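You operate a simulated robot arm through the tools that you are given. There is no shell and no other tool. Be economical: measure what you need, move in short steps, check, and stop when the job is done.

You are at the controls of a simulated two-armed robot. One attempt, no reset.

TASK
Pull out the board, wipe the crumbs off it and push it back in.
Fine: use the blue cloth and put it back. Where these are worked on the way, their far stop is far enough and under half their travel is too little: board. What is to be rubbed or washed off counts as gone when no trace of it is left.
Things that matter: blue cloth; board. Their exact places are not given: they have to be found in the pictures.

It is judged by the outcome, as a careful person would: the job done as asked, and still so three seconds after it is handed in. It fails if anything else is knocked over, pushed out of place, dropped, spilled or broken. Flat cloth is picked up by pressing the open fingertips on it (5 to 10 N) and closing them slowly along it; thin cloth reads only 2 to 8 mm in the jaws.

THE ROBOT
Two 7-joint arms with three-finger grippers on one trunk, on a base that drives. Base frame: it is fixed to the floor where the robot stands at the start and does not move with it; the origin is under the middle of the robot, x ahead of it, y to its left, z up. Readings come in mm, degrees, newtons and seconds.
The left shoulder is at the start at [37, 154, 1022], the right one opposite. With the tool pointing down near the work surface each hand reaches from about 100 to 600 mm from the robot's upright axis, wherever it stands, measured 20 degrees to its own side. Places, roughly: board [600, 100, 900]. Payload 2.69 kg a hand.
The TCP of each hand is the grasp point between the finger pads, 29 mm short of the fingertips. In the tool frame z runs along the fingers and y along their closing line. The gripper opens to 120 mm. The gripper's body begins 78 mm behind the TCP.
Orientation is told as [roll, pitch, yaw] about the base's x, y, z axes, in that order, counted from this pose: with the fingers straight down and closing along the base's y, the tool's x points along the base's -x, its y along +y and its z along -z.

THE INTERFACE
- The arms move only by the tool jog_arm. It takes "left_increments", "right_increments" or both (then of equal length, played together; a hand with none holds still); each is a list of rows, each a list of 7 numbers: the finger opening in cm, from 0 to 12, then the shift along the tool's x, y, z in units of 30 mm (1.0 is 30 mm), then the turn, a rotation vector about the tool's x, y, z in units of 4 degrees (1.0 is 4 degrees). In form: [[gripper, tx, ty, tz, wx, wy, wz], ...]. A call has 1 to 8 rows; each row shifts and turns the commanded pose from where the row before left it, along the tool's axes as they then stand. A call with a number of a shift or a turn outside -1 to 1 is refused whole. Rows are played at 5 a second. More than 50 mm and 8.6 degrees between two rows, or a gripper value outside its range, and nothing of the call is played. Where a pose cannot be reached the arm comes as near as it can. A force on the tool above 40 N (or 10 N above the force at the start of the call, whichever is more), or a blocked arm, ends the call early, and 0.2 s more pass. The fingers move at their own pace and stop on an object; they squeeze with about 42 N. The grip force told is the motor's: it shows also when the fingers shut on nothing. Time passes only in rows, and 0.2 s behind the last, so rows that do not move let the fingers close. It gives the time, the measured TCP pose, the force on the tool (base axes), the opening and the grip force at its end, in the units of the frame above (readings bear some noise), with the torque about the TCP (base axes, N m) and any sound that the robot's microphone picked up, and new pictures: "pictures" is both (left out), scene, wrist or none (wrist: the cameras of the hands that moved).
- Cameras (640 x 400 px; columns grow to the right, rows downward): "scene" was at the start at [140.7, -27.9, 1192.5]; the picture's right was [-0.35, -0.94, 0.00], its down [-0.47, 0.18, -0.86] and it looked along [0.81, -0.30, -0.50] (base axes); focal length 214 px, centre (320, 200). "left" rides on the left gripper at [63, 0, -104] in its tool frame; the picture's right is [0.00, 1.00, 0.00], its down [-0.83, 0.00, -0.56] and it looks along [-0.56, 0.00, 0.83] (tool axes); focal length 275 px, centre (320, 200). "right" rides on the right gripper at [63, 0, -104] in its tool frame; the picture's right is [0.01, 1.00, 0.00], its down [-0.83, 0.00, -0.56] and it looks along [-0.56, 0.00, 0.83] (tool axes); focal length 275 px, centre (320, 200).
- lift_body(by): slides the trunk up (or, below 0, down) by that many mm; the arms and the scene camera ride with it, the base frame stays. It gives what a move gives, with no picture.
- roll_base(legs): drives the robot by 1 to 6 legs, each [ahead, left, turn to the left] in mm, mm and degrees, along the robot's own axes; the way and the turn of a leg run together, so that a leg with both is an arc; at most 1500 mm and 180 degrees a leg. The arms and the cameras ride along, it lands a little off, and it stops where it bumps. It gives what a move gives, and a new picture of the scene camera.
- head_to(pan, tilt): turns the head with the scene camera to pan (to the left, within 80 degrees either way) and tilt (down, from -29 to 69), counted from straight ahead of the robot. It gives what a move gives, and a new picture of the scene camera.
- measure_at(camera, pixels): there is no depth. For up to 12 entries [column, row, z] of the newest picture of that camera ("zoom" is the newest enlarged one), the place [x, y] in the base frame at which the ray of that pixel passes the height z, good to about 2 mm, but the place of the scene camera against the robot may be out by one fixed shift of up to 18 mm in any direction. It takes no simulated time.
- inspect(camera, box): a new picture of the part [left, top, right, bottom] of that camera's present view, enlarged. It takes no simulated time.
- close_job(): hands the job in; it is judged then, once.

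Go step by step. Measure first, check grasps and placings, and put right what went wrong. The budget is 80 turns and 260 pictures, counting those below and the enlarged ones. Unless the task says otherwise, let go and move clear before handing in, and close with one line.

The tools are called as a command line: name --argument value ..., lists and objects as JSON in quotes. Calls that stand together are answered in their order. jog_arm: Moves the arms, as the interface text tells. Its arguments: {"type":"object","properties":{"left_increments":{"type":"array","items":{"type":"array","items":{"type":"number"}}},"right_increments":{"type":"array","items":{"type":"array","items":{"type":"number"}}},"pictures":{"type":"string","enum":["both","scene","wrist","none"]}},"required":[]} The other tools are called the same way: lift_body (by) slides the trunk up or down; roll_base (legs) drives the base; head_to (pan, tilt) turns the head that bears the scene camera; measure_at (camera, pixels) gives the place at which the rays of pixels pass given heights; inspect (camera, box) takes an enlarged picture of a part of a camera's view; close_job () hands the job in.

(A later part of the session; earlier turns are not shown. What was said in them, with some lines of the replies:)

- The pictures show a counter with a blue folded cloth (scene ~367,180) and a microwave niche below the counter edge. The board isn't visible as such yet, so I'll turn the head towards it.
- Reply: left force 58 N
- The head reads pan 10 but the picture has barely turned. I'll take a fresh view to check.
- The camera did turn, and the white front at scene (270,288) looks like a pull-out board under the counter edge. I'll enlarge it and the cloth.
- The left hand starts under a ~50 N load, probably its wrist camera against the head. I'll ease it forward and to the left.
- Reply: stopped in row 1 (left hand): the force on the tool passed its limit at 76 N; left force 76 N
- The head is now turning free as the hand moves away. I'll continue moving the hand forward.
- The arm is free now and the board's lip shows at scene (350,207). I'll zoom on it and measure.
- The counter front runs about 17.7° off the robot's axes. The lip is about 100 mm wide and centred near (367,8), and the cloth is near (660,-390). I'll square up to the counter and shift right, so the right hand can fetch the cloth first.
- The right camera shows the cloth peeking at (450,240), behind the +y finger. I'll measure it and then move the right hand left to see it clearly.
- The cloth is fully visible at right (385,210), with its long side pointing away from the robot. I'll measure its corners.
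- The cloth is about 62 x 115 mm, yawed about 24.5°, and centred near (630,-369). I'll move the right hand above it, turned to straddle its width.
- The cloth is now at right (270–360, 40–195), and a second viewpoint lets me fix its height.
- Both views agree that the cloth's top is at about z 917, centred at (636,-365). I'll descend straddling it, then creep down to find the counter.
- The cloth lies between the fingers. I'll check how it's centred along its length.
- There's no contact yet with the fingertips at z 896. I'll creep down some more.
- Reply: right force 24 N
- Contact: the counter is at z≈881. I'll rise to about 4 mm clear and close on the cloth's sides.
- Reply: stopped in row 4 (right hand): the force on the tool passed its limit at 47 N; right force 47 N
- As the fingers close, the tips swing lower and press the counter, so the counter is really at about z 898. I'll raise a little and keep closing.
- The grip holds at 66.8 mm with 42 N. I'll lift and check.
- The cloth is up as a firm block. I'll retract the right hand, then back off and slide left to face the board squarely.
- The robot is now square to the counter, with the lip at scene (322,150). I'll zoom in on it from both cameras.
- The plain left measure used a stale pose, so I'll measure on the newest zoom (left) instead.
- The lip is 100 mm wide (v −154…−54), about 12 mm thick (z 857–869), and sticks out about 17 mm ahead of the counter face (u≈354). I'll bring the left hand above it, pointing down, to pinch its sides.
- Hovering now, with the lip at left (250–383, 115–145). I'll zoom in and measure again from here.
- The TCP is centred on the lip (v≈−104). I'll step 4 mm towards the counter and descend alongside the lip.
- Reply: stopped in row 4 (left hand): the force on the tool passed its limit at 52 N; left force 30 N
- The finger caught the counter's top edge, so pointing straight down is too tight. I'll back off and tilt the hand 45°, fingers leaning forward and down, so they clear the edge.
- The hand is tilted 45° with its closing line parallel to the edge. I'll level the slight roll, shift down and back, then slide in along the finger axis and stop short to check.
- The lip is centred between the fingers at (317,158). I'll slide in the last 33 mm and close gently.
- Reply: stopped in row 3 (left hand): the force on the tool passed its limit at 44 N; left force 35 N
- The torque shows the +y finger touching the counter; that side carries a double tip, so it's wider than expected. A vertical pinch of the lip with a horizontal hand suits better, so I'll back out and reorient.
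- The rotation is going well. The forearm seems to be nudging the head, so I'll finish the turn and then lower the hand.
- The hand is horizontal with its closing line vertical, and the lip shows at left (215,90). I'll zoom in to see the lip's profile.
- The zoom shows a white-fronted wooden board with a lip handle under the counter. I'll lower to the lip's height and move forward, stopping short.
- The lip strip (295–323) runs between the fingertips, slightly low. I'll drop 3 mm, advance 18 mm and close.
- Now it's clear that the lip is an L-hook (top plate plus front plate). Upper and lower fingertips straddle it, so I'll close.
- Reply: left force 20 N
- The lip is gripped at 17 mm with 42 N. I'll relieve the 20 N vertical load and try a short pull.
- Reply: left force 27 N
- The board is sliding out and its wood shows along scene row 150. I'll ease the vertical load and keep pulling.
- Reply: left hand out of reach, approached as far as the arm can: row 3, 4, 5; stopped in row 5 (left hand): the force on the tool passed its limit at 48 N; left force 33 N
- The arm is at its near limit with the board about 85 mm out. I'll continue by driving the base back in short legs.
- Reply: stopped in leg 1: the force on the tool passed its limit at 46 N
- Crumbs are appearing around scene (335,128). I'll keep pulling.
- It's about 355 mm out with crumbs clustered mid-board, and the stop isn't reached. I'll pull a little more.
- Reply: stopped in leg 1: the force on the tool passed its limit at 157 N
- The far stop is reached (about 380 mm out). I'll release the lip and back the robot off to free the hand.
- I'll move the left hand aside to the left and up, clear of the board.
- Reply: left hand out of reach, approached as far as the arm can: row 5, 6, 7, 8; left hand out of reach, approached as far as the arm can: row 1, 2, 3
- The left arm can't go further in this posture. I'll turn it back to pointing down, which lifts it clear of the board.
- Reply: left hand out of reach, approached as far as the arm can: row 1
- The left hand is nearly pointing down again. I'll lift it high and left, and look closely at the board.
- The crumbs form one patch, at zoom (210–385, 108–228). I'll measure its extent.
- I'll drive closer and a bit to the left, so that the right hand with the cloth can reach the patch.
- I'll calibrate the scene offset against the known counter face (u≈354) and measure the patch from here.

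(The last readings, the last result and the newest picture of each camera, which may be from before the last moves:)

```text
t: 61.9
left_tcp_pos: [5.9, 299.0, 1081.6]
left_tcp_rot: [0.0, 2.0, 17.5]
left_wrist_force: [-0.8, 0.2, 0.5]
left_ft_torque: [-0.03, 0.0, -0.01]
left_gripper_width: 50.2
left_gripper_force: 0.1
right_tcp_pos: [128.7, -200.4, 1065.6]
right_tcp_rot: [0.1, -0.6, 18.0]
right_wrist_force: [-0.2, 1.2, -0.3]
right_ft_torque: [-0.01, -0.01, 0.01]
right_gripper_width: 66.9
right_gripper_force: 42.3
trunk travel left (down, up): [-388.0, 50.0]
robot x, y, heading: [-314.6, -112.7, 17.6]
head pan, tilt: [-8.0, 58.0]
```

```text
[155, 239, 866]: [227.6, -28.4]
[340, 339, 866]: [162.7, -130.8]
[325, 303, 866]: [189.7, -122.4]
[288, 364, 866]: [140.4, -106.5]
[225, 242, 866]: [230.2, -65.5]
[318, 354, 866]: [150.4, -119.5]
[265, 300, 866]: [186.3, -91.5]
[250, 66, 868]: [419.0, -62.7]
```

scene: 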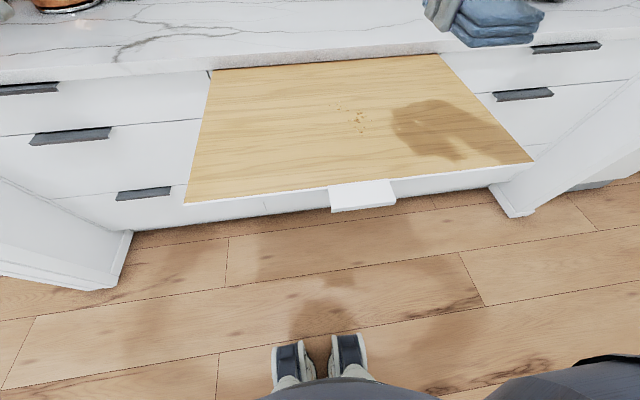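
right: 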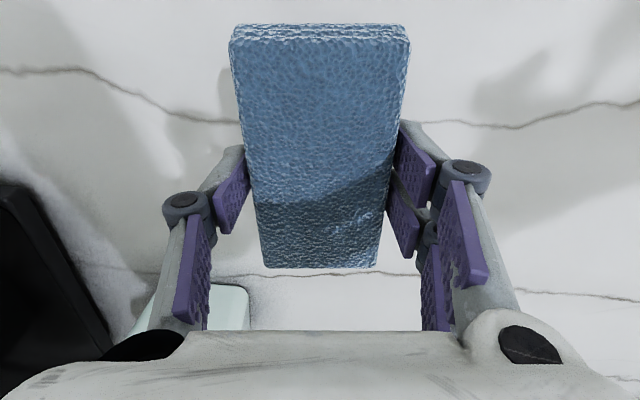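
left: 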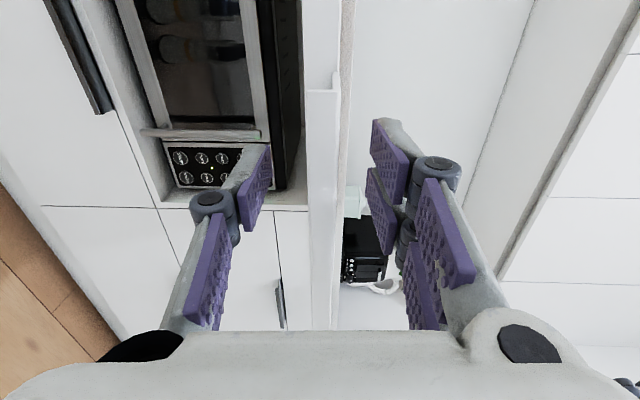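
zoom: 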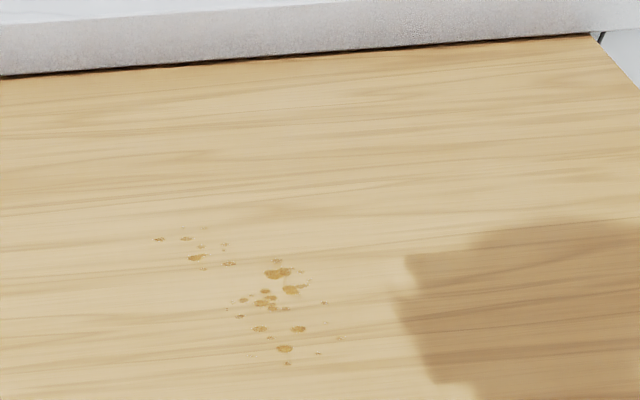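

The patch is roughly u 80–184, v −163…−81. I'll lower the cloth to just right of it, down near the board.

jog_arm --right_increments '[[5.4, -0.8, 0.4, 0.8, 0, 0, 0], [5.4, -0.8, 0.4, 0.8, 0, 0, 0], [5.4, -0.7, 0.4, 0.8, 0, 0, 0], [5.4, 0, 0.13, 0.8, 0, 0, 0], [5.4, 0, 0, 0.8, 0, 0, 0], [5.4, 0, 0, 0.5, 0, 0, 0], [5.4, 0, 0, 0.2, 0, 0, 0]]'

```text
t: 63.5
left_tcp_pos: [5.5, 298.7, 1079.9]
left_tcp_rot: [0.0, 2.0, 17.6]
left_wrist_force: [-0.4, 0.1, -0.4]
left_ft_torque: [-0.02, 0.0, -0.02]
left_gripper_width: 49.9
left_gripper_force: 0.0
right_tcp_pos: [182.5, -141.4, 925.7]
right_tcp_rot: [0.2, -0.6, 17.9]
right_wrist_force: [0.1, 0.4, 0.9]
right_ft_torque: [0.0, 0.04, -0.03]
right_gripper_width: 67.0
right_gripper_force: 41.5
trunk travel left (down, up): [-388.0, 50.0]
robot x, y, heading: [-311.8, -113.2, 17.9]
head pan, tilt: [-8.0, 58.0]
```

scene: 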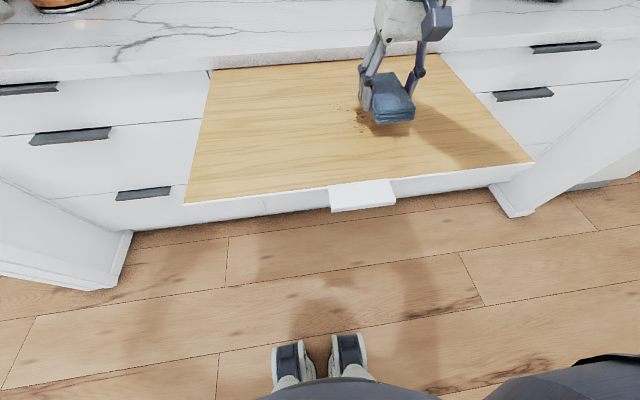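
right: 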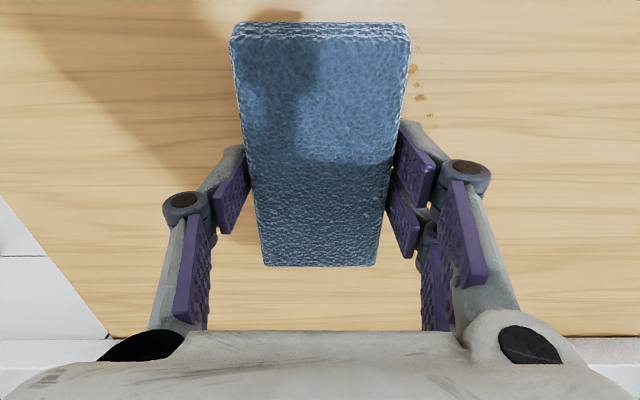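

Crumbs show at right (415,75), just left of the cloth. I'll creep down until contact.

jog_arm --right_increments '[[5.4, 0, 0, 0.3, 0, 0, 0], [5.4, 0, 0, 0.2, 0, 0, 0], [5.4, 0, 0, 0.1, 0, 0, 0], [5.4, 0, 0, 0.1, 0, 0, 0]]' --pictures "none"

```text
t: 64.5
left_tcp_pos: [4.9, 300.5, 1080.2]
left_tcp_rot: [0.0, 1.8, 17.6]
left_wrist_force: [-0.1, -0.9, 0.3]
left_ft_torque: [0.0, 0.02, -0.02]
left_gripper_width: 50.1
left_gripper_force: 0.0
right_tcp_pos: [181.9, -141.1, 904.5]
right_tcp_rot: [0.3, -0.6, 17.9]
right_wrist_force: [1.6, -0.4, -0.7]
right_ft_torque: [-0.05, 0.0, 0.04]
right_gripper_width: 66.7
right_gripper_force: 42.1
trunk travel left (down, up): [-388.0, 50.0]
robot x, y, heading: [-317.3, -111.9, 17.8]
head pan, tilt: [-8.0, 58.0]
```

jog_arm --right_increments '[[5.4, 0, 0, 0.08, 0, 0, 0], [5.4, 0, 0, 0.08, 0, 0, 0], [5.4, 0, 0, 0.08, 0, 0, 0]]' --pictures "none"

```text
t: 65.3
left_tcp_pos: [4.8, 299.8, 1082.1]
left_tcp_rot: [0.0, 2.0, 17.6]
left_wrist_force: [-0.7, -0.3, 0.1]
left_ft_torque: [0.01, 0.0, -0.02]
left_gripper_width: 50.3
left_gripper_force: 0.0
right_tcp_pos: [184.3, -139.3, 896.8]
right_tcp_rot: [0.2, -0.6, 18.0]
right_wrist_force: [0.9, -0.1, -1.7]
right_ft_torque: [0.02, 0.0, -0.02]
right_gripper_width: 67.1
right_gripper_force: 41.7
trunk travel left (down, up): [-388.0, 50.0]
robot x, y, heading: [-315.1, -112.4, 17.7]
head pan, tilt: [-8.0, 58.0]
```

jog_arm --right_increments '[[5.4, 0, 0, 0.08, 0, 0, 0], [5.4, 0, 0, 0.08, 0, 0, 0], [5.4, 0, 0, 0.05, 0, 0, 0]]' --pictures "wrist"

```text
t: 66.1
left_tcp_pos: [3.2, 299.6, 1082.1]
left_tcp_rot: [-0.1, 1.9, 17.6]
left_wrist_force: [-0.6, -0.8, -0.2]
left_ft_torque: [0.0, 0.04, -0.01]
left_gripper_width: 50.0
left_gripper_force: 0.0
right_tcp_pos: [183.5, -139.8, 894.9]
right_tcp_rot: [0.3, -1.0, 17.9]
right_wrist_force: [2.6, -1.2, 26.8]
right_ft_torque: [-0.48, 0.36, 0.05]
right_gripper_width: 66.9
right_gripper_force: 42.2
trunk travel left (down, up): [-388.0, 50.0]
robot x, y, heading: [-316.3, -109.8, 17.7]
head pan, tilt: [-8.0, 58.0]
```

right: 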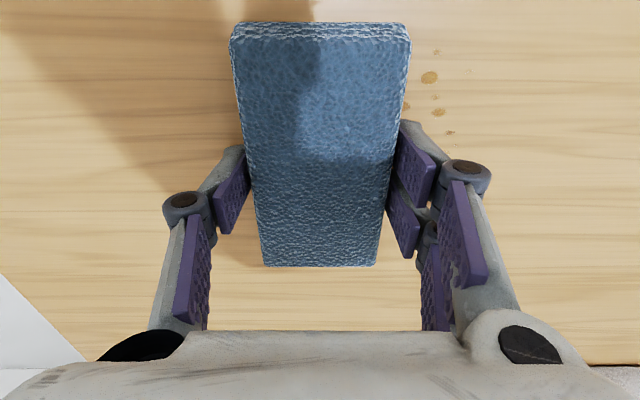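

Contact at z≈895 with 27 N. I'll ease off slightly and sweep left across the patch.

jog_arm --right_increments '[[5.4, 0, 0, -0.05, 0, 0, 0], [5.4, 0, 0.5, 0, 0, 0, 0], [5.4, 0, 0.6, 0, 0, 0, 0], [5.4, 0, 0.6, 0, 0, 0, 0], [5.4, 0, 0.6, 0, 0, 0, 0], [5.4, 0, 0.6, 0, 0, 0, 0], [5.4, 0, 0.6, 0, 0, 0, 0], [5.4, 0, 0.6, 0, 0, 0, 0]]'

```text
t: 67.9
left_tcp_pos: [4.3, 297.4, 1081.7]
left_tcp_rot: [-0.1, 2.1, 17.7]
left_wrist_force: [-0.9, 0.4, 0.2]
left_ft_torque: [-0.01, 0.02, -0.02]
left_gripper_width: 50.1
left_gripper_force: 0.1
right_tcp_pos: [144.7, -23.8, 894.8]
right_tcp_rot: [0.4, -0.6, 17.8]
right_wrist_force: [3.8, -12.4, 22.6]
right_ft_torque: [-0.65, -0.43, -0.1]
right_gripper_width: 66.9
right_gripper_force: 42.0
trunk travel left (down, up): [-388.0, 50.0]
robot x, y, heading: [-316.0, -112.5, 17.7]
head pan, tilt: [-8.0, 58.0]
```

scene: 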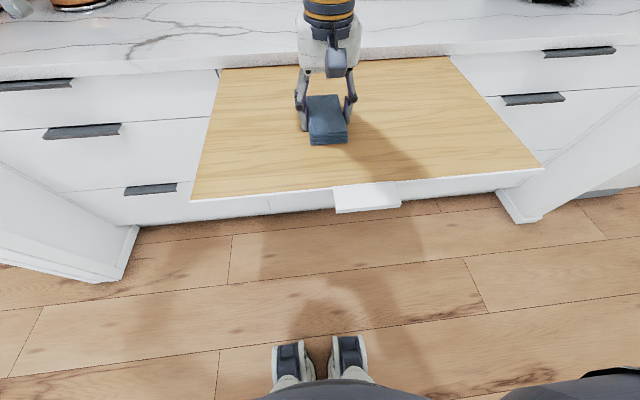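
right: 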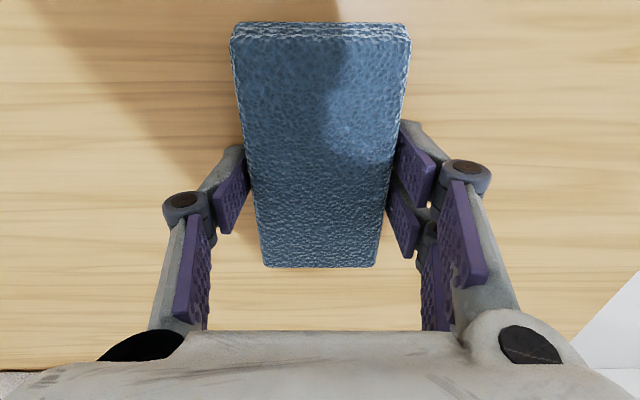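

The patch seems to vanish behind the cloth. I'll sweep back on a nearer line and then a farther one to catch traces.

jog_arm --right_increments '[[5.4, 1, 0, 0, 0, 0, 0], [5.4, 0.1, -0.6, 0, 0, 0, 0], [5.4, 0, -0.65, 0, 0, 0, 0], [5.4, 0, -0.65, 0, 0, 0, 0], [5.4, 0, -0.65, 0, 0, 0, 0], [5.4, 0, -0.65, 0, 0, 0, 0], [5.4, 0, -0.65, 0, 0, 0, 0], [5.4, 0, -0.65, 0, 0, 0, 0]]' --pictures "none"

jog_arm --right_increments '[[5.4, -1, 0, 0, 0, 0, 0], [5.4, -1, 0.4, 0, 0, 0, 0], [5.4, 0, 0.65, 0, 0, 0, 0], [5.4, 0, 0.65, 0, 0, 0, 0], [5.4, 0, 0.65, 0, 0, 0, 0], [5.4, 0, 0.65, 0, 0, 0, 0], [5.4, 0, 0.65, 0, 0, 0, 0], [5.4, 0, 0.65, 0, 0, 0, 0]]' --pictures "none"

jog_arm --right_increments '[[5.4, 0, 0, -0.6, 0, 0, 0], [5.4, 0, 0, -1, 0, 0, 0], [5.4, 0.5, 0, -1, 0, 0, 0], [5.4, 0.7, -0.7, -1, 0, 0, 0], [5.4, 0.7, -1, -1, 0, 0, 0], [5.4, 0.7, -1, -1, 0, 0, 0], [5.4, 0, -1, 0, 0, 0, 0], [5.4, 0, -1, 0, 0, 0, 0]]'

inspect --camera "scene" --box '[280, 45, 440, 145]'

```text
t: 69.7
left_tcp_pos: [2.2, 301.0, 1081.9]
left_tcp_rot: [-0.2, 1.9, 17.6]
left_wrist_force: [0.5, -0.7, -0.6]
left_ft_torque: [-0.01, 0.03, 0.01]
left_gripper_width: 49.9
left_gripper_force: 0.1
right_tcp_pos: [154.2, -159.0, 894.7]
right_tcp_rot: [0.2, -0.8, 17.9]
right_wrist_force: [-6.1, 16.6, 35.7]
right_ft_torque: [-0.17, 0.54, -0.35]
right_gripper_width: 66.7
right_gripper_force: 41.9
trunk travel left (down, up): [-388.0, 50.0]
robot x, y, heading: [-315.1, -112.4, 17.9]
head pan, tilt: [-8.0, 58.0]
```

```text
t: 71.5
left_tcp_pos: [5.0, 297.5, 1082.5]
left_tcp_rot: [0.0, 2.0, 17.6]
left_wrist_force: [-0.2, 0.7, -0.1]
left_ft_torque: [0.0, 0.01, 0.0]
left_gripper_width: 50.0
left_gripper_force: 0.0
right_tcp_pos: [171.7, -22.0, 894.7]
right_tcp_rot: [0.2, -0.8, 17.9]
right_wrist_force: [4.2, -13.7, 24.5]
right_ft_torque: [-1.29, -0.25, 0.12]
right_gripper_width: 66.8
right_gripper_force: 42.5
trunk travel left (down, up): [-388.0, 50.0]
robot x, y, heading: [-315.2, -112.9, 17.7]
head pan, tilt: [-8.0, 58.0]
```

```text
t: 73.3
left_tcp_pos: [5.1, 298.7, 1081.3]
left_tcp_rot: [0.0, 2.0, 17.6]
left_wrist_force: [0.0, -0.4, 0.2]
left_ft_torque: [0.02, 0.0, 0.0]
left_gripper_width: 50.1
left_gripper_force: 0.0
right_tcp_pos: [139.7, -181.9, 1060.1]
right_tcp_rot: [0.3, -0.6, 17.9]
right_wrist_force: [-0.4, -0.7, -0.5]
right_ft_torque: [0.02, -0.02, 0.0]
right_gripper_width: 66.9
right_gripper_force: 42.0
trunk travel left (down, up): [-388.0, 50.0]
robot x, y, heading: [-317.3, -112.4, 17.6]
head pan, tilt: [-8.0, 58.0]
```

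scene: 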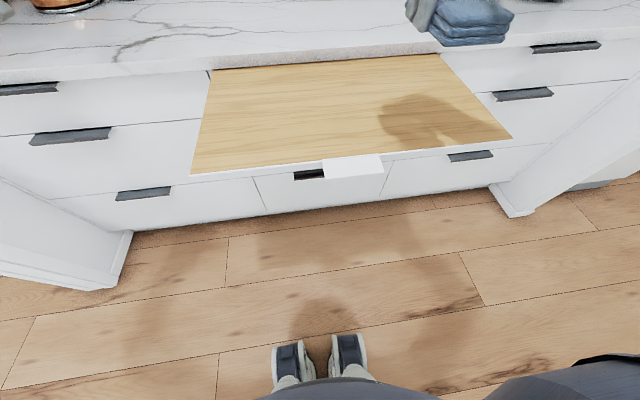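
right: 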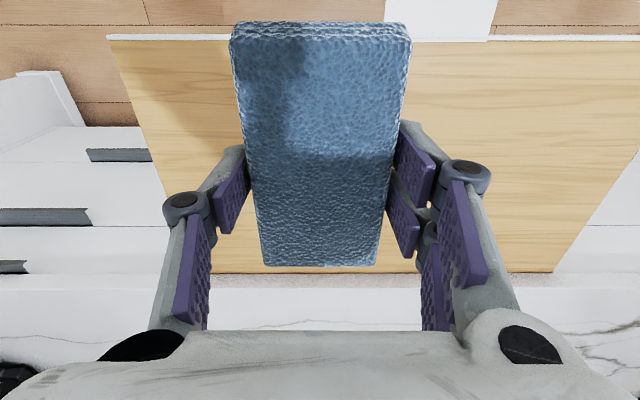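

```text
4.00 times, centred on (360, 95) of scene
```

zoom: 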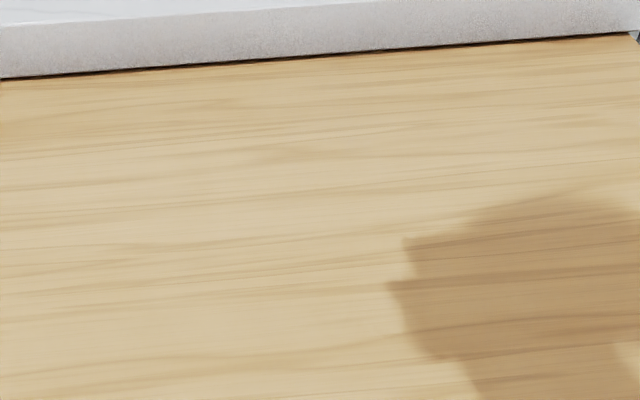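

The board is clean in scene and zoom with no trace left; it slid in slightly but is still well out. Next I'll back off and shift right, so the closed left hand can push on the lip.

roll_base --legs '[[-150, 0, 0], [0, -137, 0]]'

jog_arm --left_increments '[[0, 0, -1, 0, 0, 0, 0], [0, 0, -1, 0, 0, 0, 0], [0, 0, -1, 0, 0, 0, 0], [0, 0, -1, 0, 0, 0, 0], [0, 0, -1, 0, 0, 0, 0], [0, 0, -1, 0, 0, 0, 0], [0, 0, -1, 0, 0, 0, 0], [0, 0, -1, 0, 0, 0, 0]]'

measure_at --camera "left" --pixels '[[320, 200, 866]]'

```text
t: 76.0
left_tcp_pos: [-97.3, 125.6, 1081.6]
left_tcp_rot: [-0.1, 2.0, 17.8]
left_wrist_force: [0.6, -0.8, -0.4]
left_ft_torque: [0.05, 0.03, -0.02]
left_gripper_width: 49.9
left_gripper_force: 0.0
right_tcp_pos: [38.9, -354.5, 1060.6]
right_tcp_rot: [0.3, -0.6, 18.0]
right_wrist_force: [0.0, 0.0, 0.2]
right_ft_torque: [0.03, 0.03, -0.03]
right_gripper_width: 66.8
right_gripper_force: 41.8
trunk travel left (down, up): [-388.0, 50.0]
robot x, y, heading: [-418.8, -286.9, 17.7]
head pan, tilt: [-8.0, 58.0]
```

scene: 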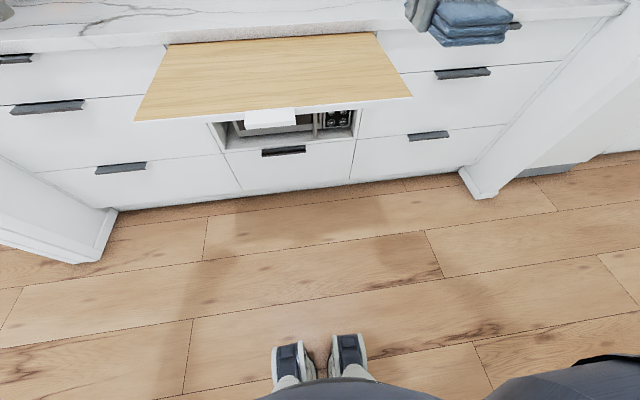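

```text
t: 77.8
left_tcp_pos: [-25.4, -102.0, 1082.1]
left_tcp_rot: [-0.1, 2.1, 17.8]
left_wrist_force: [-1.0, 0.0, 0.1]
left_ft_torque: [0.02, -0.02, 0.0]
left_gripper_width: 0.0
left_gripper_force: 28.5
right_tcp_pos: [38.1, -354.1, 1060.5]
right_tcp_rot: [0.3, -0.7, 18.0]
right_wrist_force: [-0.5, 0.1, 0.1]
right_ft_torque: [0.02, -0.03, -0.01]
right_gripper_width: 66.8
right_gripper_force: 42.2
trunk travel left (down, up): [-388.0, 50.0]
robot x, y, heading: [-422.4, -287.4, 17.9]
head pan, tilt: [-8.0, 58.0]
```

scene: 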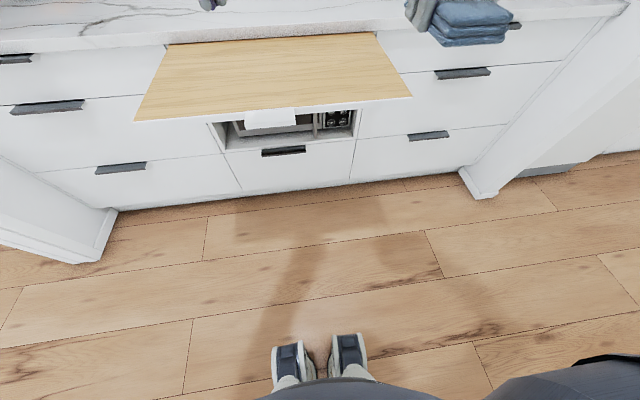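
left: 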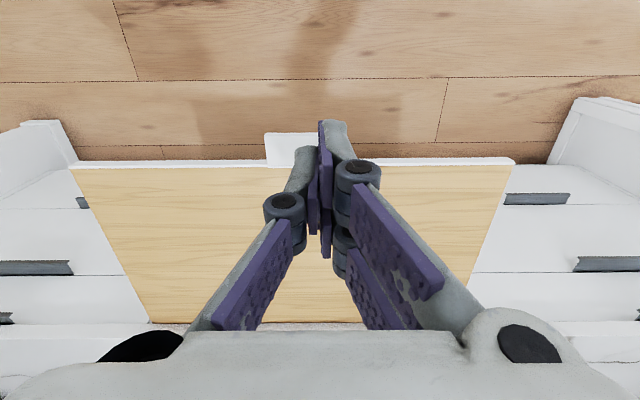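

```text
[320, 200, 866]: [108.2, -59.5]
```

The closed fist is over the board, and the lip shows at left (265–318, 132–166). I'll measure it.

measure_at --camera "left" --pixels '[[265, 134, 868], [267, 166, 868], [80, 165, 868], [512, 160, 868]]'

```text
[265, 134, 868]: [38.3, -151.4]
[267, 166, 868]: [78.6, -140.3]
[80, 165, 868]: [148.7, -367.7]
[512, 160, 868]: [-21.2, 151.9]
```

The lip front is near u≈0 with the fist at u −55. I'll descend in front of it.

jog_arm --left_increments '[[0, 0, -0.5, 1, 0, 0, 0], [0, 0, 0, 1, 0, 0, 0], [0, 0, 0, 1, 0, 0, 0], [0, 0, 0, 1, 0, 0, 0], [0, 0, 0, 1, 0, 0, 0], [0, 0, 0, 1, 0, 0, 0], [0, 0, 0, 1, 0, 0, 0]]'

```text
t: 79.4
left_tcp_pos: [-27.6, -119.4, 870.8]
left_tcp_rot: [0.0, 2.0, 17.8]
left_wrist_force: [0.7, -0.5, 0.4]
left_ft_torque: [0.03, -0.01, -0.01]
left_gripper_width: 0.1
left_gripper_force: 28.3
right_tcp_pos: [37.8, -354.2, 1059.0]
right_tcp_rot: [0.2, -0.5, 18.1]
right_wrist_force: [0.5, -0.1, 0.4]
right_ft_torque: [0.01, 0.03, 0.01]
right_gripper_width: 66.8
right_gripper_force: 41.5
trunk travel left (down, up): [-388.0, 50.0]
robot x, y, heading: [-419.6, -284.3, 18.3]
head pan, tilt: [-8.0, 58.0]
```

scene: 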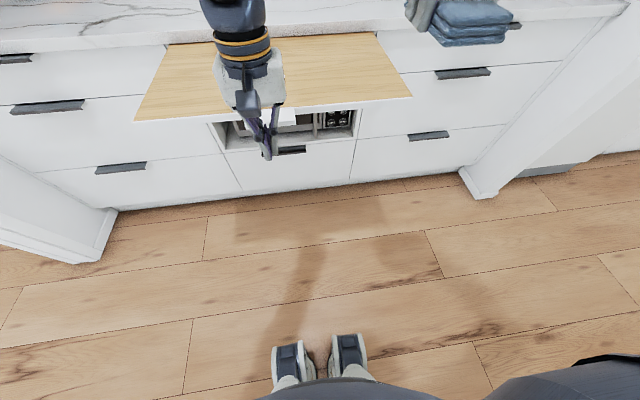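
left: 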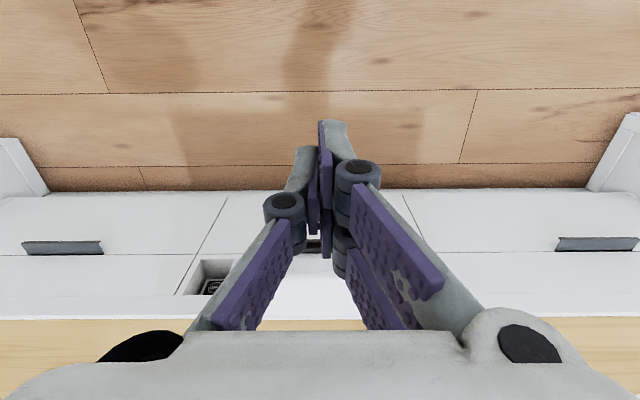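

The fist is in front of the lip. I'll push by driving forward.

roll_base --legs '[[150, 0, 0]]'

```text
t: 80.7
left_tcp_pos: [113.3, -73.5, 872.4]
left_tcp_rot: [0.0, 2.0, 17.8]
left_wrist_force: [0.5, 0.2, 0.2]
left_ft_torque: [-0.05, 0.04, 0.04]
left_gripper_width: 0.0
left_gripper_force: 28.4
right_tcp_pos: [178.9, -306.7, 1060.4]
right_tcp_rot: [0.2, -0.6, 18.0]
right_wrist_force: [-0.2, -0.2, 0.0]
right_ft_torque: [0.0, 0.06, -0.03]
right_gripper_width: 66.8
right_gripper_force: 42.3
trunk travel left (down, up): [-388.0, 50.0]
robot x, y, heading: [-276.4, -243.3, 17.6]
head pan, tilt: [-8.0, 58.0]
```

scene: 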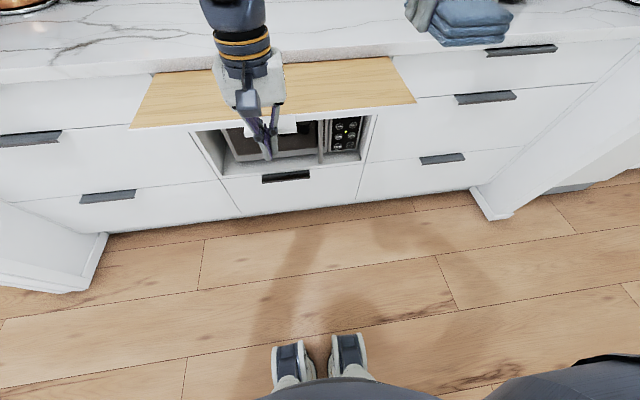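

roll_base --legs '[[150, 0, 0]]'

roll_base --legs '[[40, 0, 0]]'

```text
t: 82.1
left_tcp_pos: [254.1, -28.8, 871.4]
left_tcp_rot: [-0.2, 2.0, 17.8]
left_wrist_force: [0.2, 0.4, -0.2]
left_ft_torque: [-0.02, 0.03, 0.02]
left_gripper_width: 0.0
left_gripper_force: 28.7
right_tcp_pos: [320.2, -260.7, 1060.9]
right_tcp_rot: [0.2, -0.5, 18.2]
right_wrist_force: [0.4, 0.6, -1.6]
right_ft_torque: [0.0, 0.02, 0.01]
right_gripper_width: 66.8
right_gripper_force: 41.8
trunk travel left (down, up): [-388.0, 50.0]
robot x, y, heading: [-135.2, -196.0, 18.2]
head pan, tilt: [-8.0, 58.0]
```

scene: 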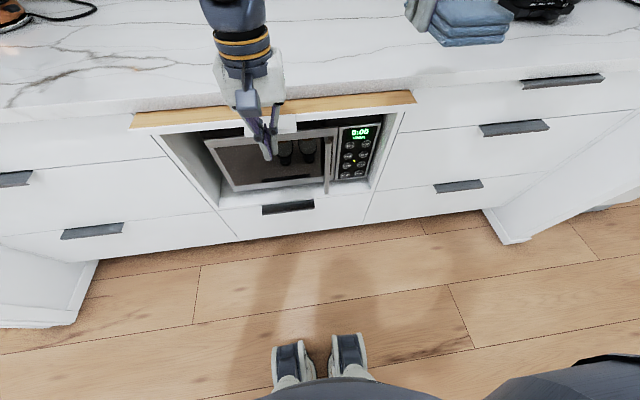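

```text
t: 83.0
left_tcp_pos: [291.7, -16.2, 871.2]
left_tcp_rot: [-0.1, 2.0, 17.9]
left_wrist_force: [0.1, 0.9, -1.0]
left_ft_torque: [-0.04, 0.05, 0.0]
left_gripper_width: 0.0
left_gripper_force: 28.4
right_tcp_pos: [358.0, -249.8, 1059.9]
right_tcp_rot: [0.2, -0.6, 18.2]
right_wrist_force: [0.3, 0.1, -0.6]
right_ft_torque: [-0.03, 0.05, 0.0]
right_gripper_width: 66.9
right_gripper_force: 41.4
trunk travel left (down, up): [-388.0, 50.0]
robot x, y, heading: [-95.8, -184.6, 18.1]
head pan, tilt: [-8.0, 58.0]
```

scene: 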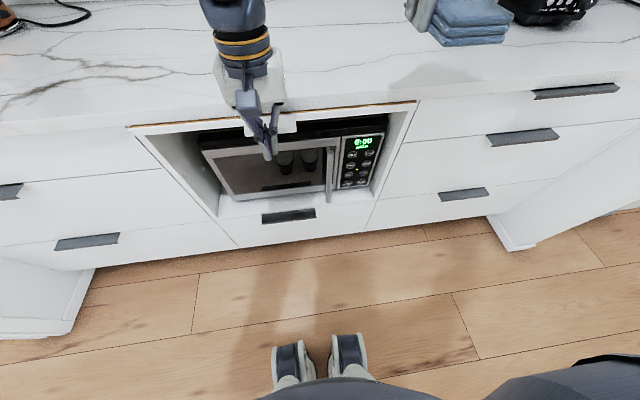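

Nearly closed: only a thin wood strip remains (scene row ~112). I'll finish with small arm pushes, watching the force.

jog_arm --left_increments '[[0, -0.2, 0, 0, 0, 0, 0], [0, -0.2, 0, 0, 0, 0, 0], [0, -0.2, 0, 0, 0, 0, 0], [0, -0.2, 0, 0, 0, 0, 0], [0, -0.2, 0, 0, 0, 0, 0], [0, -0.2, 0, 0, 0, 0, 0], [0, -0.2, 0, 0, 0, 0, 0], [0, -0.2, 0, 0, 0, 0, 0]]'

inspect --camera "scene" --box '[110, 70, 430, 270]'

```text
t: 84.8
left_tcp_pos: [326.7, -5.2, 869.1]
left_tcp_rot: [0.1, 3.3, 17.9]
left_wrist_force: [-18.2, -5.8, 7.0]
left_ft_torque: [0.28, -0.04, 0.05]
left_gripper_width: 0.3
left_gripper_force: 28.8
right_tcp_pos: [355.1, -249.6, 1061.4]
right_tcp_rot: [0.2, -0.8, 18.2]
right_wrist_force: [0.4, 0.3, -1.2]
right_ft_torque: [0.01, 0.01, 0.01]
right_gripper_width: 66.9
right_gripper_force: 41.9
trunk travel left (down, up): [-388.0, 50.0]
robot x, y, heading: [-100.7, -184.7, 18.0]
head pan, tilt: [-8.0, 58.0]
stopped in row 8 (left hand): the force on the tool passed its limit at 46 N (the readings are from after the stop); the commanded pose is now the measured one
```

scene: 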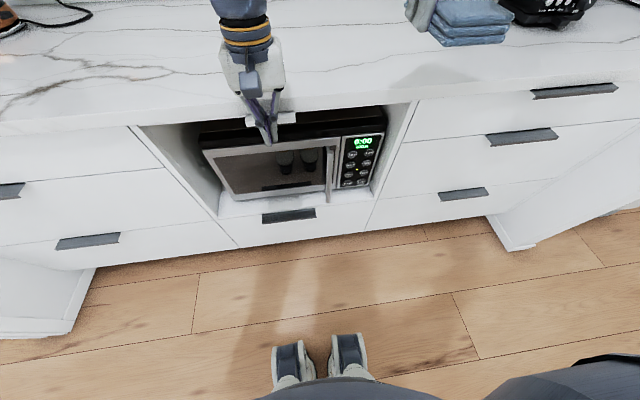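
left: 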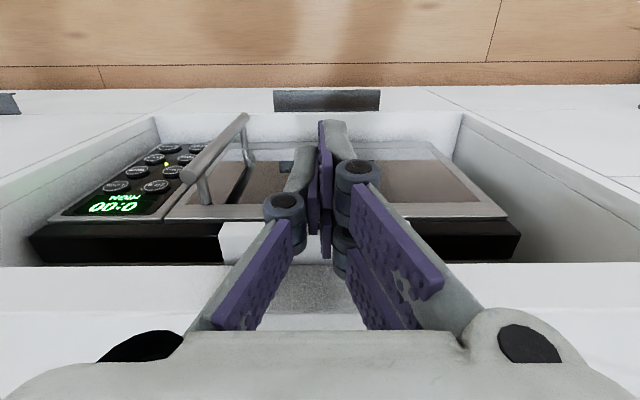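

```text
2.00 times, centred on (270, 170) of scene
```

zoom: 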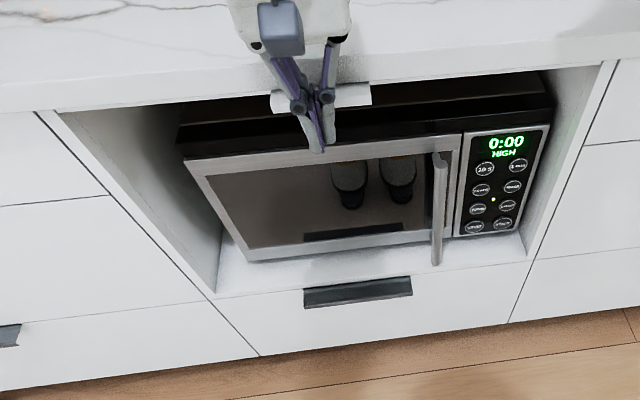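

The force stop came with the board in. I'll retract the fist, rise, and check the lip against its original protrusion.

jog_arm --left_increments '[[0, 1, 0, 0, 0, 0, 0], [0, 1, 0, 0, 0, 0, 0], [0, 0, 0, -1, 0, 0, 0], [0, 0, 0, -1, 0, 0, 0], [0, 0, 0, -1, 0, 0, 0], [0, 0, 0.5, -1, 0, 0, 0], [0, 0, 1, -1, 0, 0, 0], [0, 0, 1, -1, 0, 0, 0]]'

inspect --camera "left" --box '[150, 90, 390, 240]'

inspect --camera "scene" --box '[200, 90, 360, 190]'

```text
t: 86.5
left_tcp_pos: [255.4, 52.1, 1052.0]
left_tcp_rot: [0.1, 3.0, 17.9]
left_wrist_force: [-0.2, 0.2, -0.3]
left_ft_torque: [0.0, -0.01, -0.05]
left_gripper_width: 0.0
left_gripper_force: 28.5
right_tcp_pos: [355.0, -248.3, 1061.5]
right_tcp_rot: [0.2, -0.6, 18.2]
right_wrist_force: [-0.5, 0.1, -0.3]
right_ft_torque: [0.0, 0.01, -0.01]
right_gripper_width: 66.8
right_gripper_force: 42.2
trunk travel left (down, up): [-388.0, 50.0]
robot x, y, heading: [-96.5, -184.7, 18.1]
head pan, tilt: [-8.0, 58.0]
```

scene: 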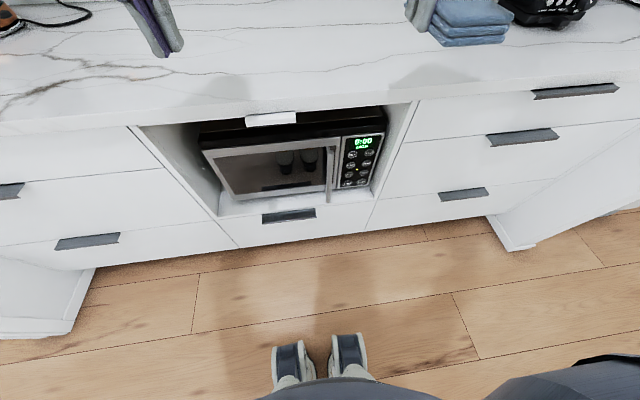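
left: 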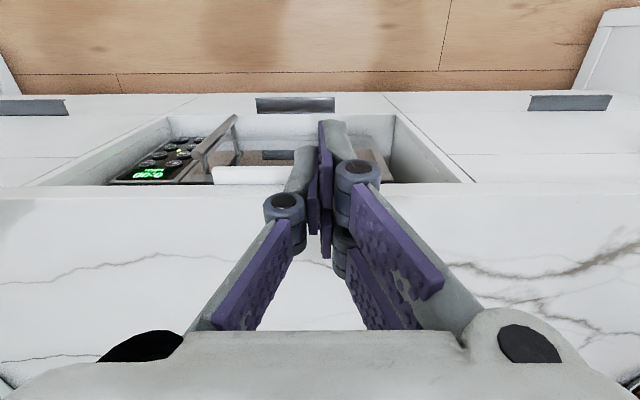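

```text
2.67 times, centred on (270, 165) of left
```

zoom: 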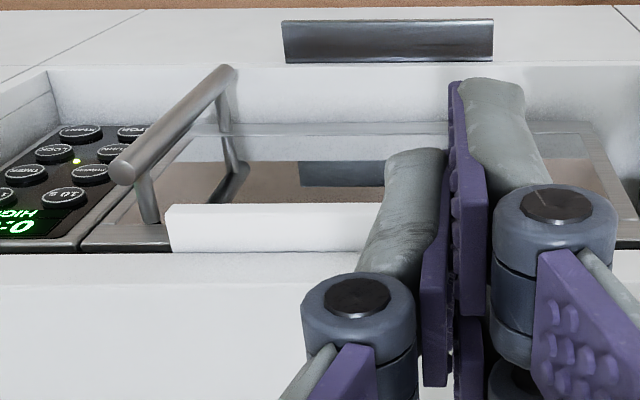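

```text
4.00 times, centred on (280, 140) of scene
```

zoom: 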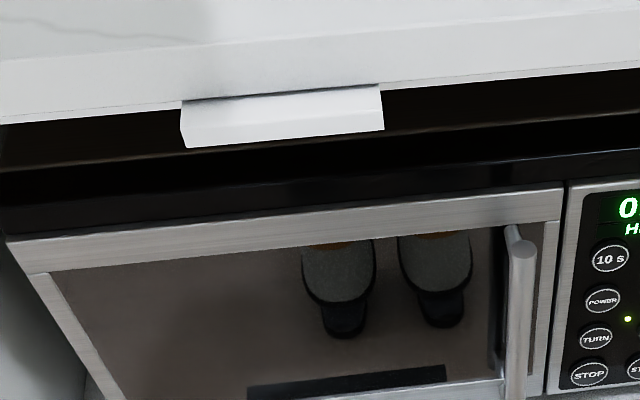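

The board looks as it did at first, with no wood strip showing. I'll do a quick numeric check of the lip front (was u≈337).

measure_at --camera "left" --pixels '[[212, 167, 858], [214, 184, 870]]'

roll_base --legs '[[0, -245, 0], [95, 0, 0]]'

head_to --pan -15 --tilt 50

```text
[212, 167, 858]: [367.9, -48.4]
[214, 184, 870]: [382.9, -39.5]
```

```text
t: 89.7
left_tcp_pos: [420.4, -149.2, 1051.9]
left_tcp_rot: [0.1, 3.1, 17.9]
left_wrist_force: [-0.3, -0.8, -0.3]
left_ft_torque: [0.0, 0.08, 0.03]
left_gripper_width: 0.1
left_gripper_force: 29.0
right_tcp_pos: [519.1, -449.9, 1058.7]
right_tcp_rot: [0.1, -0.6, 18.1]
right_wrist_force: [-1.3, 0.4, -0.5]
right_ft_torque: [0.0, 0.02, 0.0]
right_gripper_width: 66.6
right_gripper_force: 41.6
trunk travel left (down, up): [-388.0, 50.0]
robot x, y, heading: [61.2, -382.1, 18.0]
head pan, tilt: [-8.0, 58.0]
```

scene: 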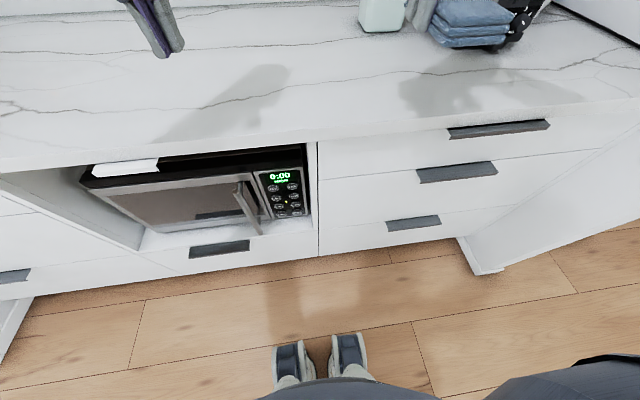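

```text
t: 90.4
left_tcp_pos: [418.5, -149.8, 1051.8]
left_tcp_rot: [0.1, 2.9, 17.8]
left_wrist_force: [0.3, 0.8, 0.2]
left_ft_torque: [0.01, 0.01, -0.01]
left_gripper_width: 0.0
left_gripper_force: 28.6
right_tcp_pos: [519.2, -450.0, 1060.1]
right_tcp_rot: [0.2, -0.7, 18.2]
right_wrist_force: [-0.6, 0.0, -0.5]
right_ft_torque: [0.0, 0.02, 0.01]
right_gripper_width: 66.6
right_gripper_force: 42.0
trunk travel left (down, up): [-388.0, 50.0]
robot x, y, heading: [64.4, -386.0, 18.1]
head pan, tilt: [-15.0, 50.0]
```

scene: 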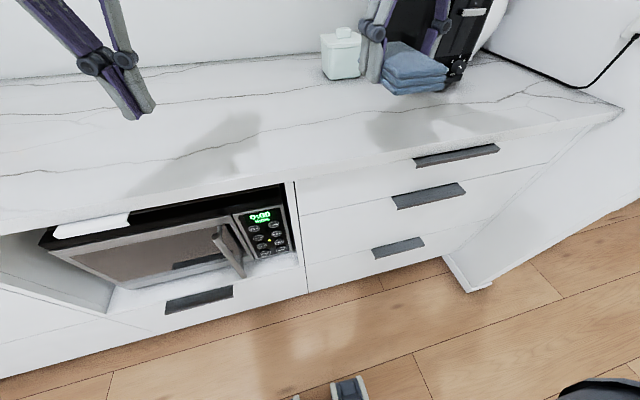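

The lip front matches its original place, so the board is fully in. Now I'll drive slightly closer and bring the cloth back above its original spot (636,−363).

roll_base --legs '[[58, 0, 0]]'

```text
t: 91.4
left_tcp_pos: [475.2, -131.1, 1050.6]
left_tcp_rot: [0.0, 3.1, 17.8]
left_wrist_force: [0.0, 0.3, -0.4]
left_ft_torque: [-0.03, 0.04, 0.02]
left_gripper_width: 0.0
left_gripper_force: 28.7
right_tcp_pos: [573.2, -432.2, 1061.1]
right_tcp_rot: [0.3, -0.6, 18.1]
right_wrist_force: [0.4, 0.4, 0.3]
right_ft_torque: [-0.02, 0.03, -0.01]
right_gripper_width: 67.0
right_gripper_force: 41.7
trunk travel left (down, up): [-388.0, 50.0]
robot x, y, heading: [118.7, -366.6, 17.9]
head pan, tilt: [-15.0, 50.0]
```

scene: 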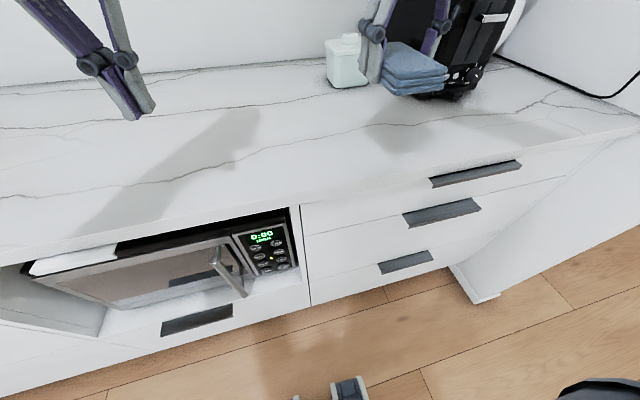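

jog_arm --right_increments '[[5.4, -0.9, 0.5, 0.5, 0, 0, 0], [5.4, -0.9, 0.5, 0.5, 0, 0, 0], [5.4, -0.9, 0.53, 0.5, 0, 0, 0], [5.4, 0, 0, 0.7, 0, 0, -0.8], [5.4, 0, 0, 0.7, 0, 0, -0.84], [5.4, 0, 0, 0.7, 0, 0, 0], [5.4, 0, 0, 0.4, 0, 0, 0]]'

```text
t: 93.0
left_tcp_pos: [474.2, -131.6, 1051.8]
left_tcp_rot: [0.2, 3.1, 17.7]
left_wrist_force: [-0.1, 1.0, 0.0]
left_ft_torque: [0.02, 0.0, -0.01]
left_gripper_width: 0.0
left_gripper_force: 28.4
right_tcp_pos: [636.6, -362.7, 939.9]
right_tcp_rot: [0.2, -0.7, 24.6]
right_wrist_force: [-0.1, 0.6, -1.1]
right_ft_torque: [0.0, 0.01, 0.0]
right_gripper_width: 67.0
right_gripper_force: 42.2
trunk travel left (down, up): [-388.0, 50.0]
robot x, y, heading: [115.9, -366.6, 17.9]
head pan, tilt: [-15.0, 50.0]
```

scene: 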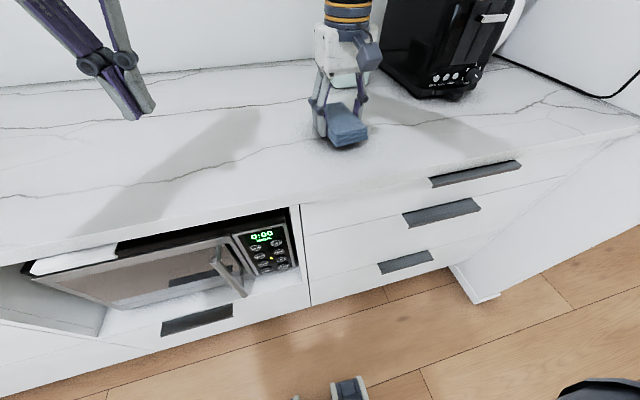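
right: 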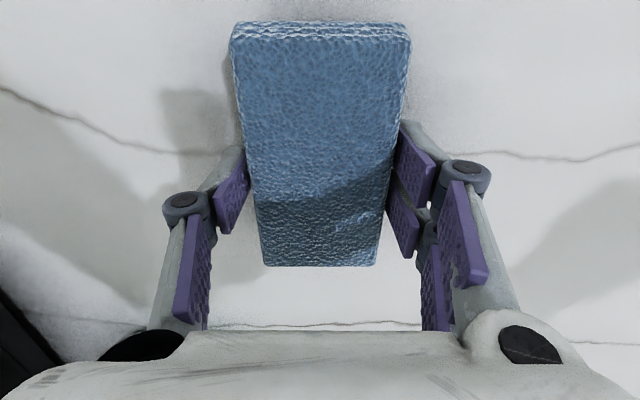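

The pose matches the original in position and yaw. I'll lower about 14 mm to contact and open.

jog_arm --right_increments '[[5.4, 0, 0, 0.2, 0, 0, 0], [5.4, 0, 0, 0.15, 0, 0, 0], [5.4, 0, 0, 0.1, 0, 0, 0]]' --pictures "none"

```text
t: 93.8
left_tcp_pos: [474.0, -131.5, 1051.0]
left_tcp_rot: [0.1, 3.0, 17.8]
left_wrist_force: [-0.6, 0.3, -0.4]
left_ft_torque: [0.01, 0.01, 0.0]
left_gripper_width: 0.2
left_gripper_force: 28.3
right_tcp_pos: [636.7, -361.7, 927.4]
right_tcp_rot: [0.1, -0.6, 24.7]
right_wrist_force: [-0.5, -0.1, -0.1]
right_ft_torque: [-0.01, -0.04, -0.02]
right_gripper_width: 66.9
right_gripper_force: 42.0
trunk travel left (down, up): [-388.0, 50.0]
robot x, y, heading: [116.7, -366.4, 18.2]
head pan, tilt: [-15.0, 50.0]
```

jog_arm --right_increments '[[5.4, 0, 0, 0.06, 0, 0, 0], [7.5, 0, 0, 0, 0, 0, 0], [9, 0, 0, 0, 0, 0, 0], [11, 0, 0, 0, 0, 0, 0], [12, 0, 0, -0.3, 0, 0, 0], [12, 0, 0, -1, 0, 0, 0], [12, 0, 0, -1, 0, 0, 0], [12, 0, 0, -1, 0, 0, 0]]'

jog_arm --right_increments '[[12, 0.5, -0.5, -1, 0, 0, 0], [12, 1, -1, -0.5, 0, 0, 0], [12, 1, -1, 0, 0, 0, 0], [12, 1, -1, 0, 0, 0, 0], [12, 0.5, 0, 0, 0, 0, 0]]'

inspect --camera "scene" --box '[260, 60, 420, 160]'

```text
t: 95.6
left_tcp_pos: [473.1, -131.8, 1051.2]
left_tcp_rot: [0.1, 2.9, 17.7]
left_wrist_force: [-0.7, -0.3, 0.5]
left_ft_torque: [-0.02, 0.03, -0.01]
left_gripper_width: 0.2
left_gripper_force: 28.8
right_tcp_pos: [635.9, -364.1, 1024.9]
right_tcp_rot: [0.1, -0.7, 24.6]
right_wrist_force: [0.6, -0.2, -0.1]
right_ft_torque: [0.0, 0.01, -0.01]
right_gripper_width: 120.0
right_gripper_force: 0.2
trunk travel left (down, up): [-388.0, 50.0]
robot x, y, heading: [113.9, -364.4, 18.0]
head pan, tilt: [-15.0, 50.0]
```

scene: 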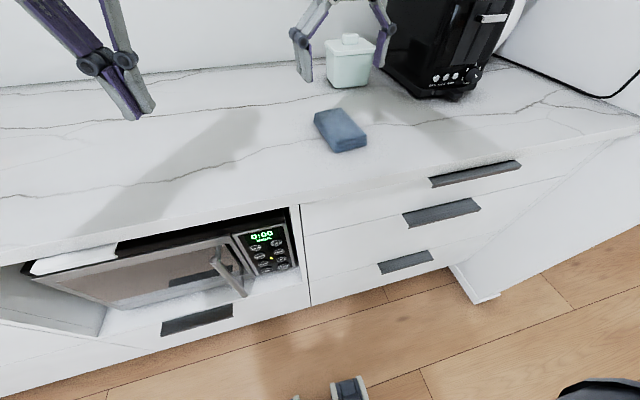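
right: 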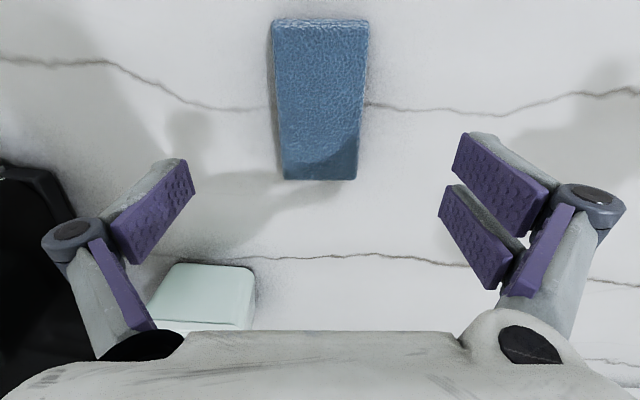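

```text
t: 96.8
left_tcp_pos: [474.9, -132.8, 1051.5]
left_tcp_rot: [0.2, 3.0, 17.8]
left_wrist_force: [-0.4, -0.3, 0.9]
left_ft_torque: [0.0, 0.01, 0.03]
left_gripper_width: 0.0
left_gripper_force: 29.4
right_tcp_pos: [569.4, -511.0, 1068.9]
right_tcp_rot: [0.2, -0.7, 24.5]
right_wrist_force: [0.0, 0.3, 0.2]
right_ft_torque: [-0.03, -0.01, 0.02]
right_gripper_width: 120.0
right_gripper_force: 0.0
trunk travel left (down, up): [-388.0, 50.0]
robot x, y, heading: [119.6, -368.3, 17.8]
head pan, tilt: [-15.0, 50.0]
```

scene: 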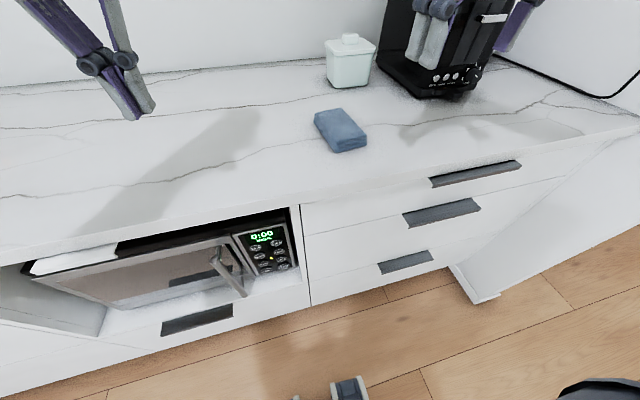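
right: 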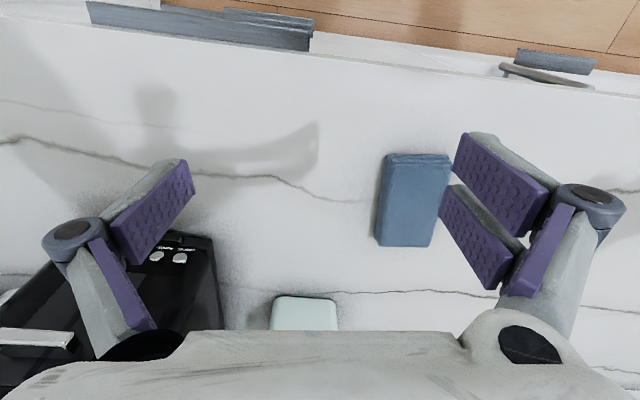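

```text
4.00 times, centred on (340, 110) of scene
```

zoom: 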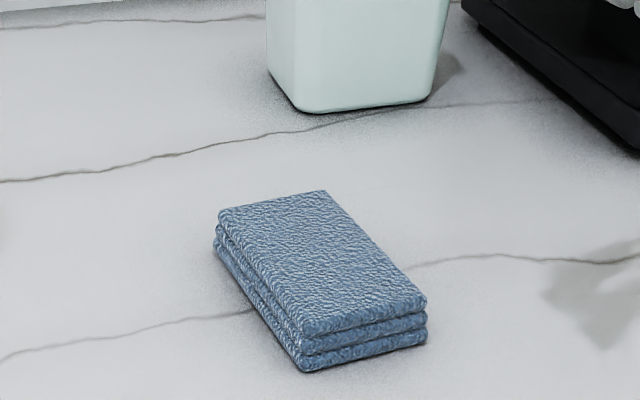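

The cloth lies flat and folded in its original place, the board is shut and wiped clean, and both hands are clear. I'll hand it in.

close_job

```text
The job is handed in.
```

I pulled the board out to its stop, wiped off the crumbs with the blue cloth until no trace showed, pushed the board fully back in, and put the cloth back, folded, in its original place; nothing else was moved or knocked over.
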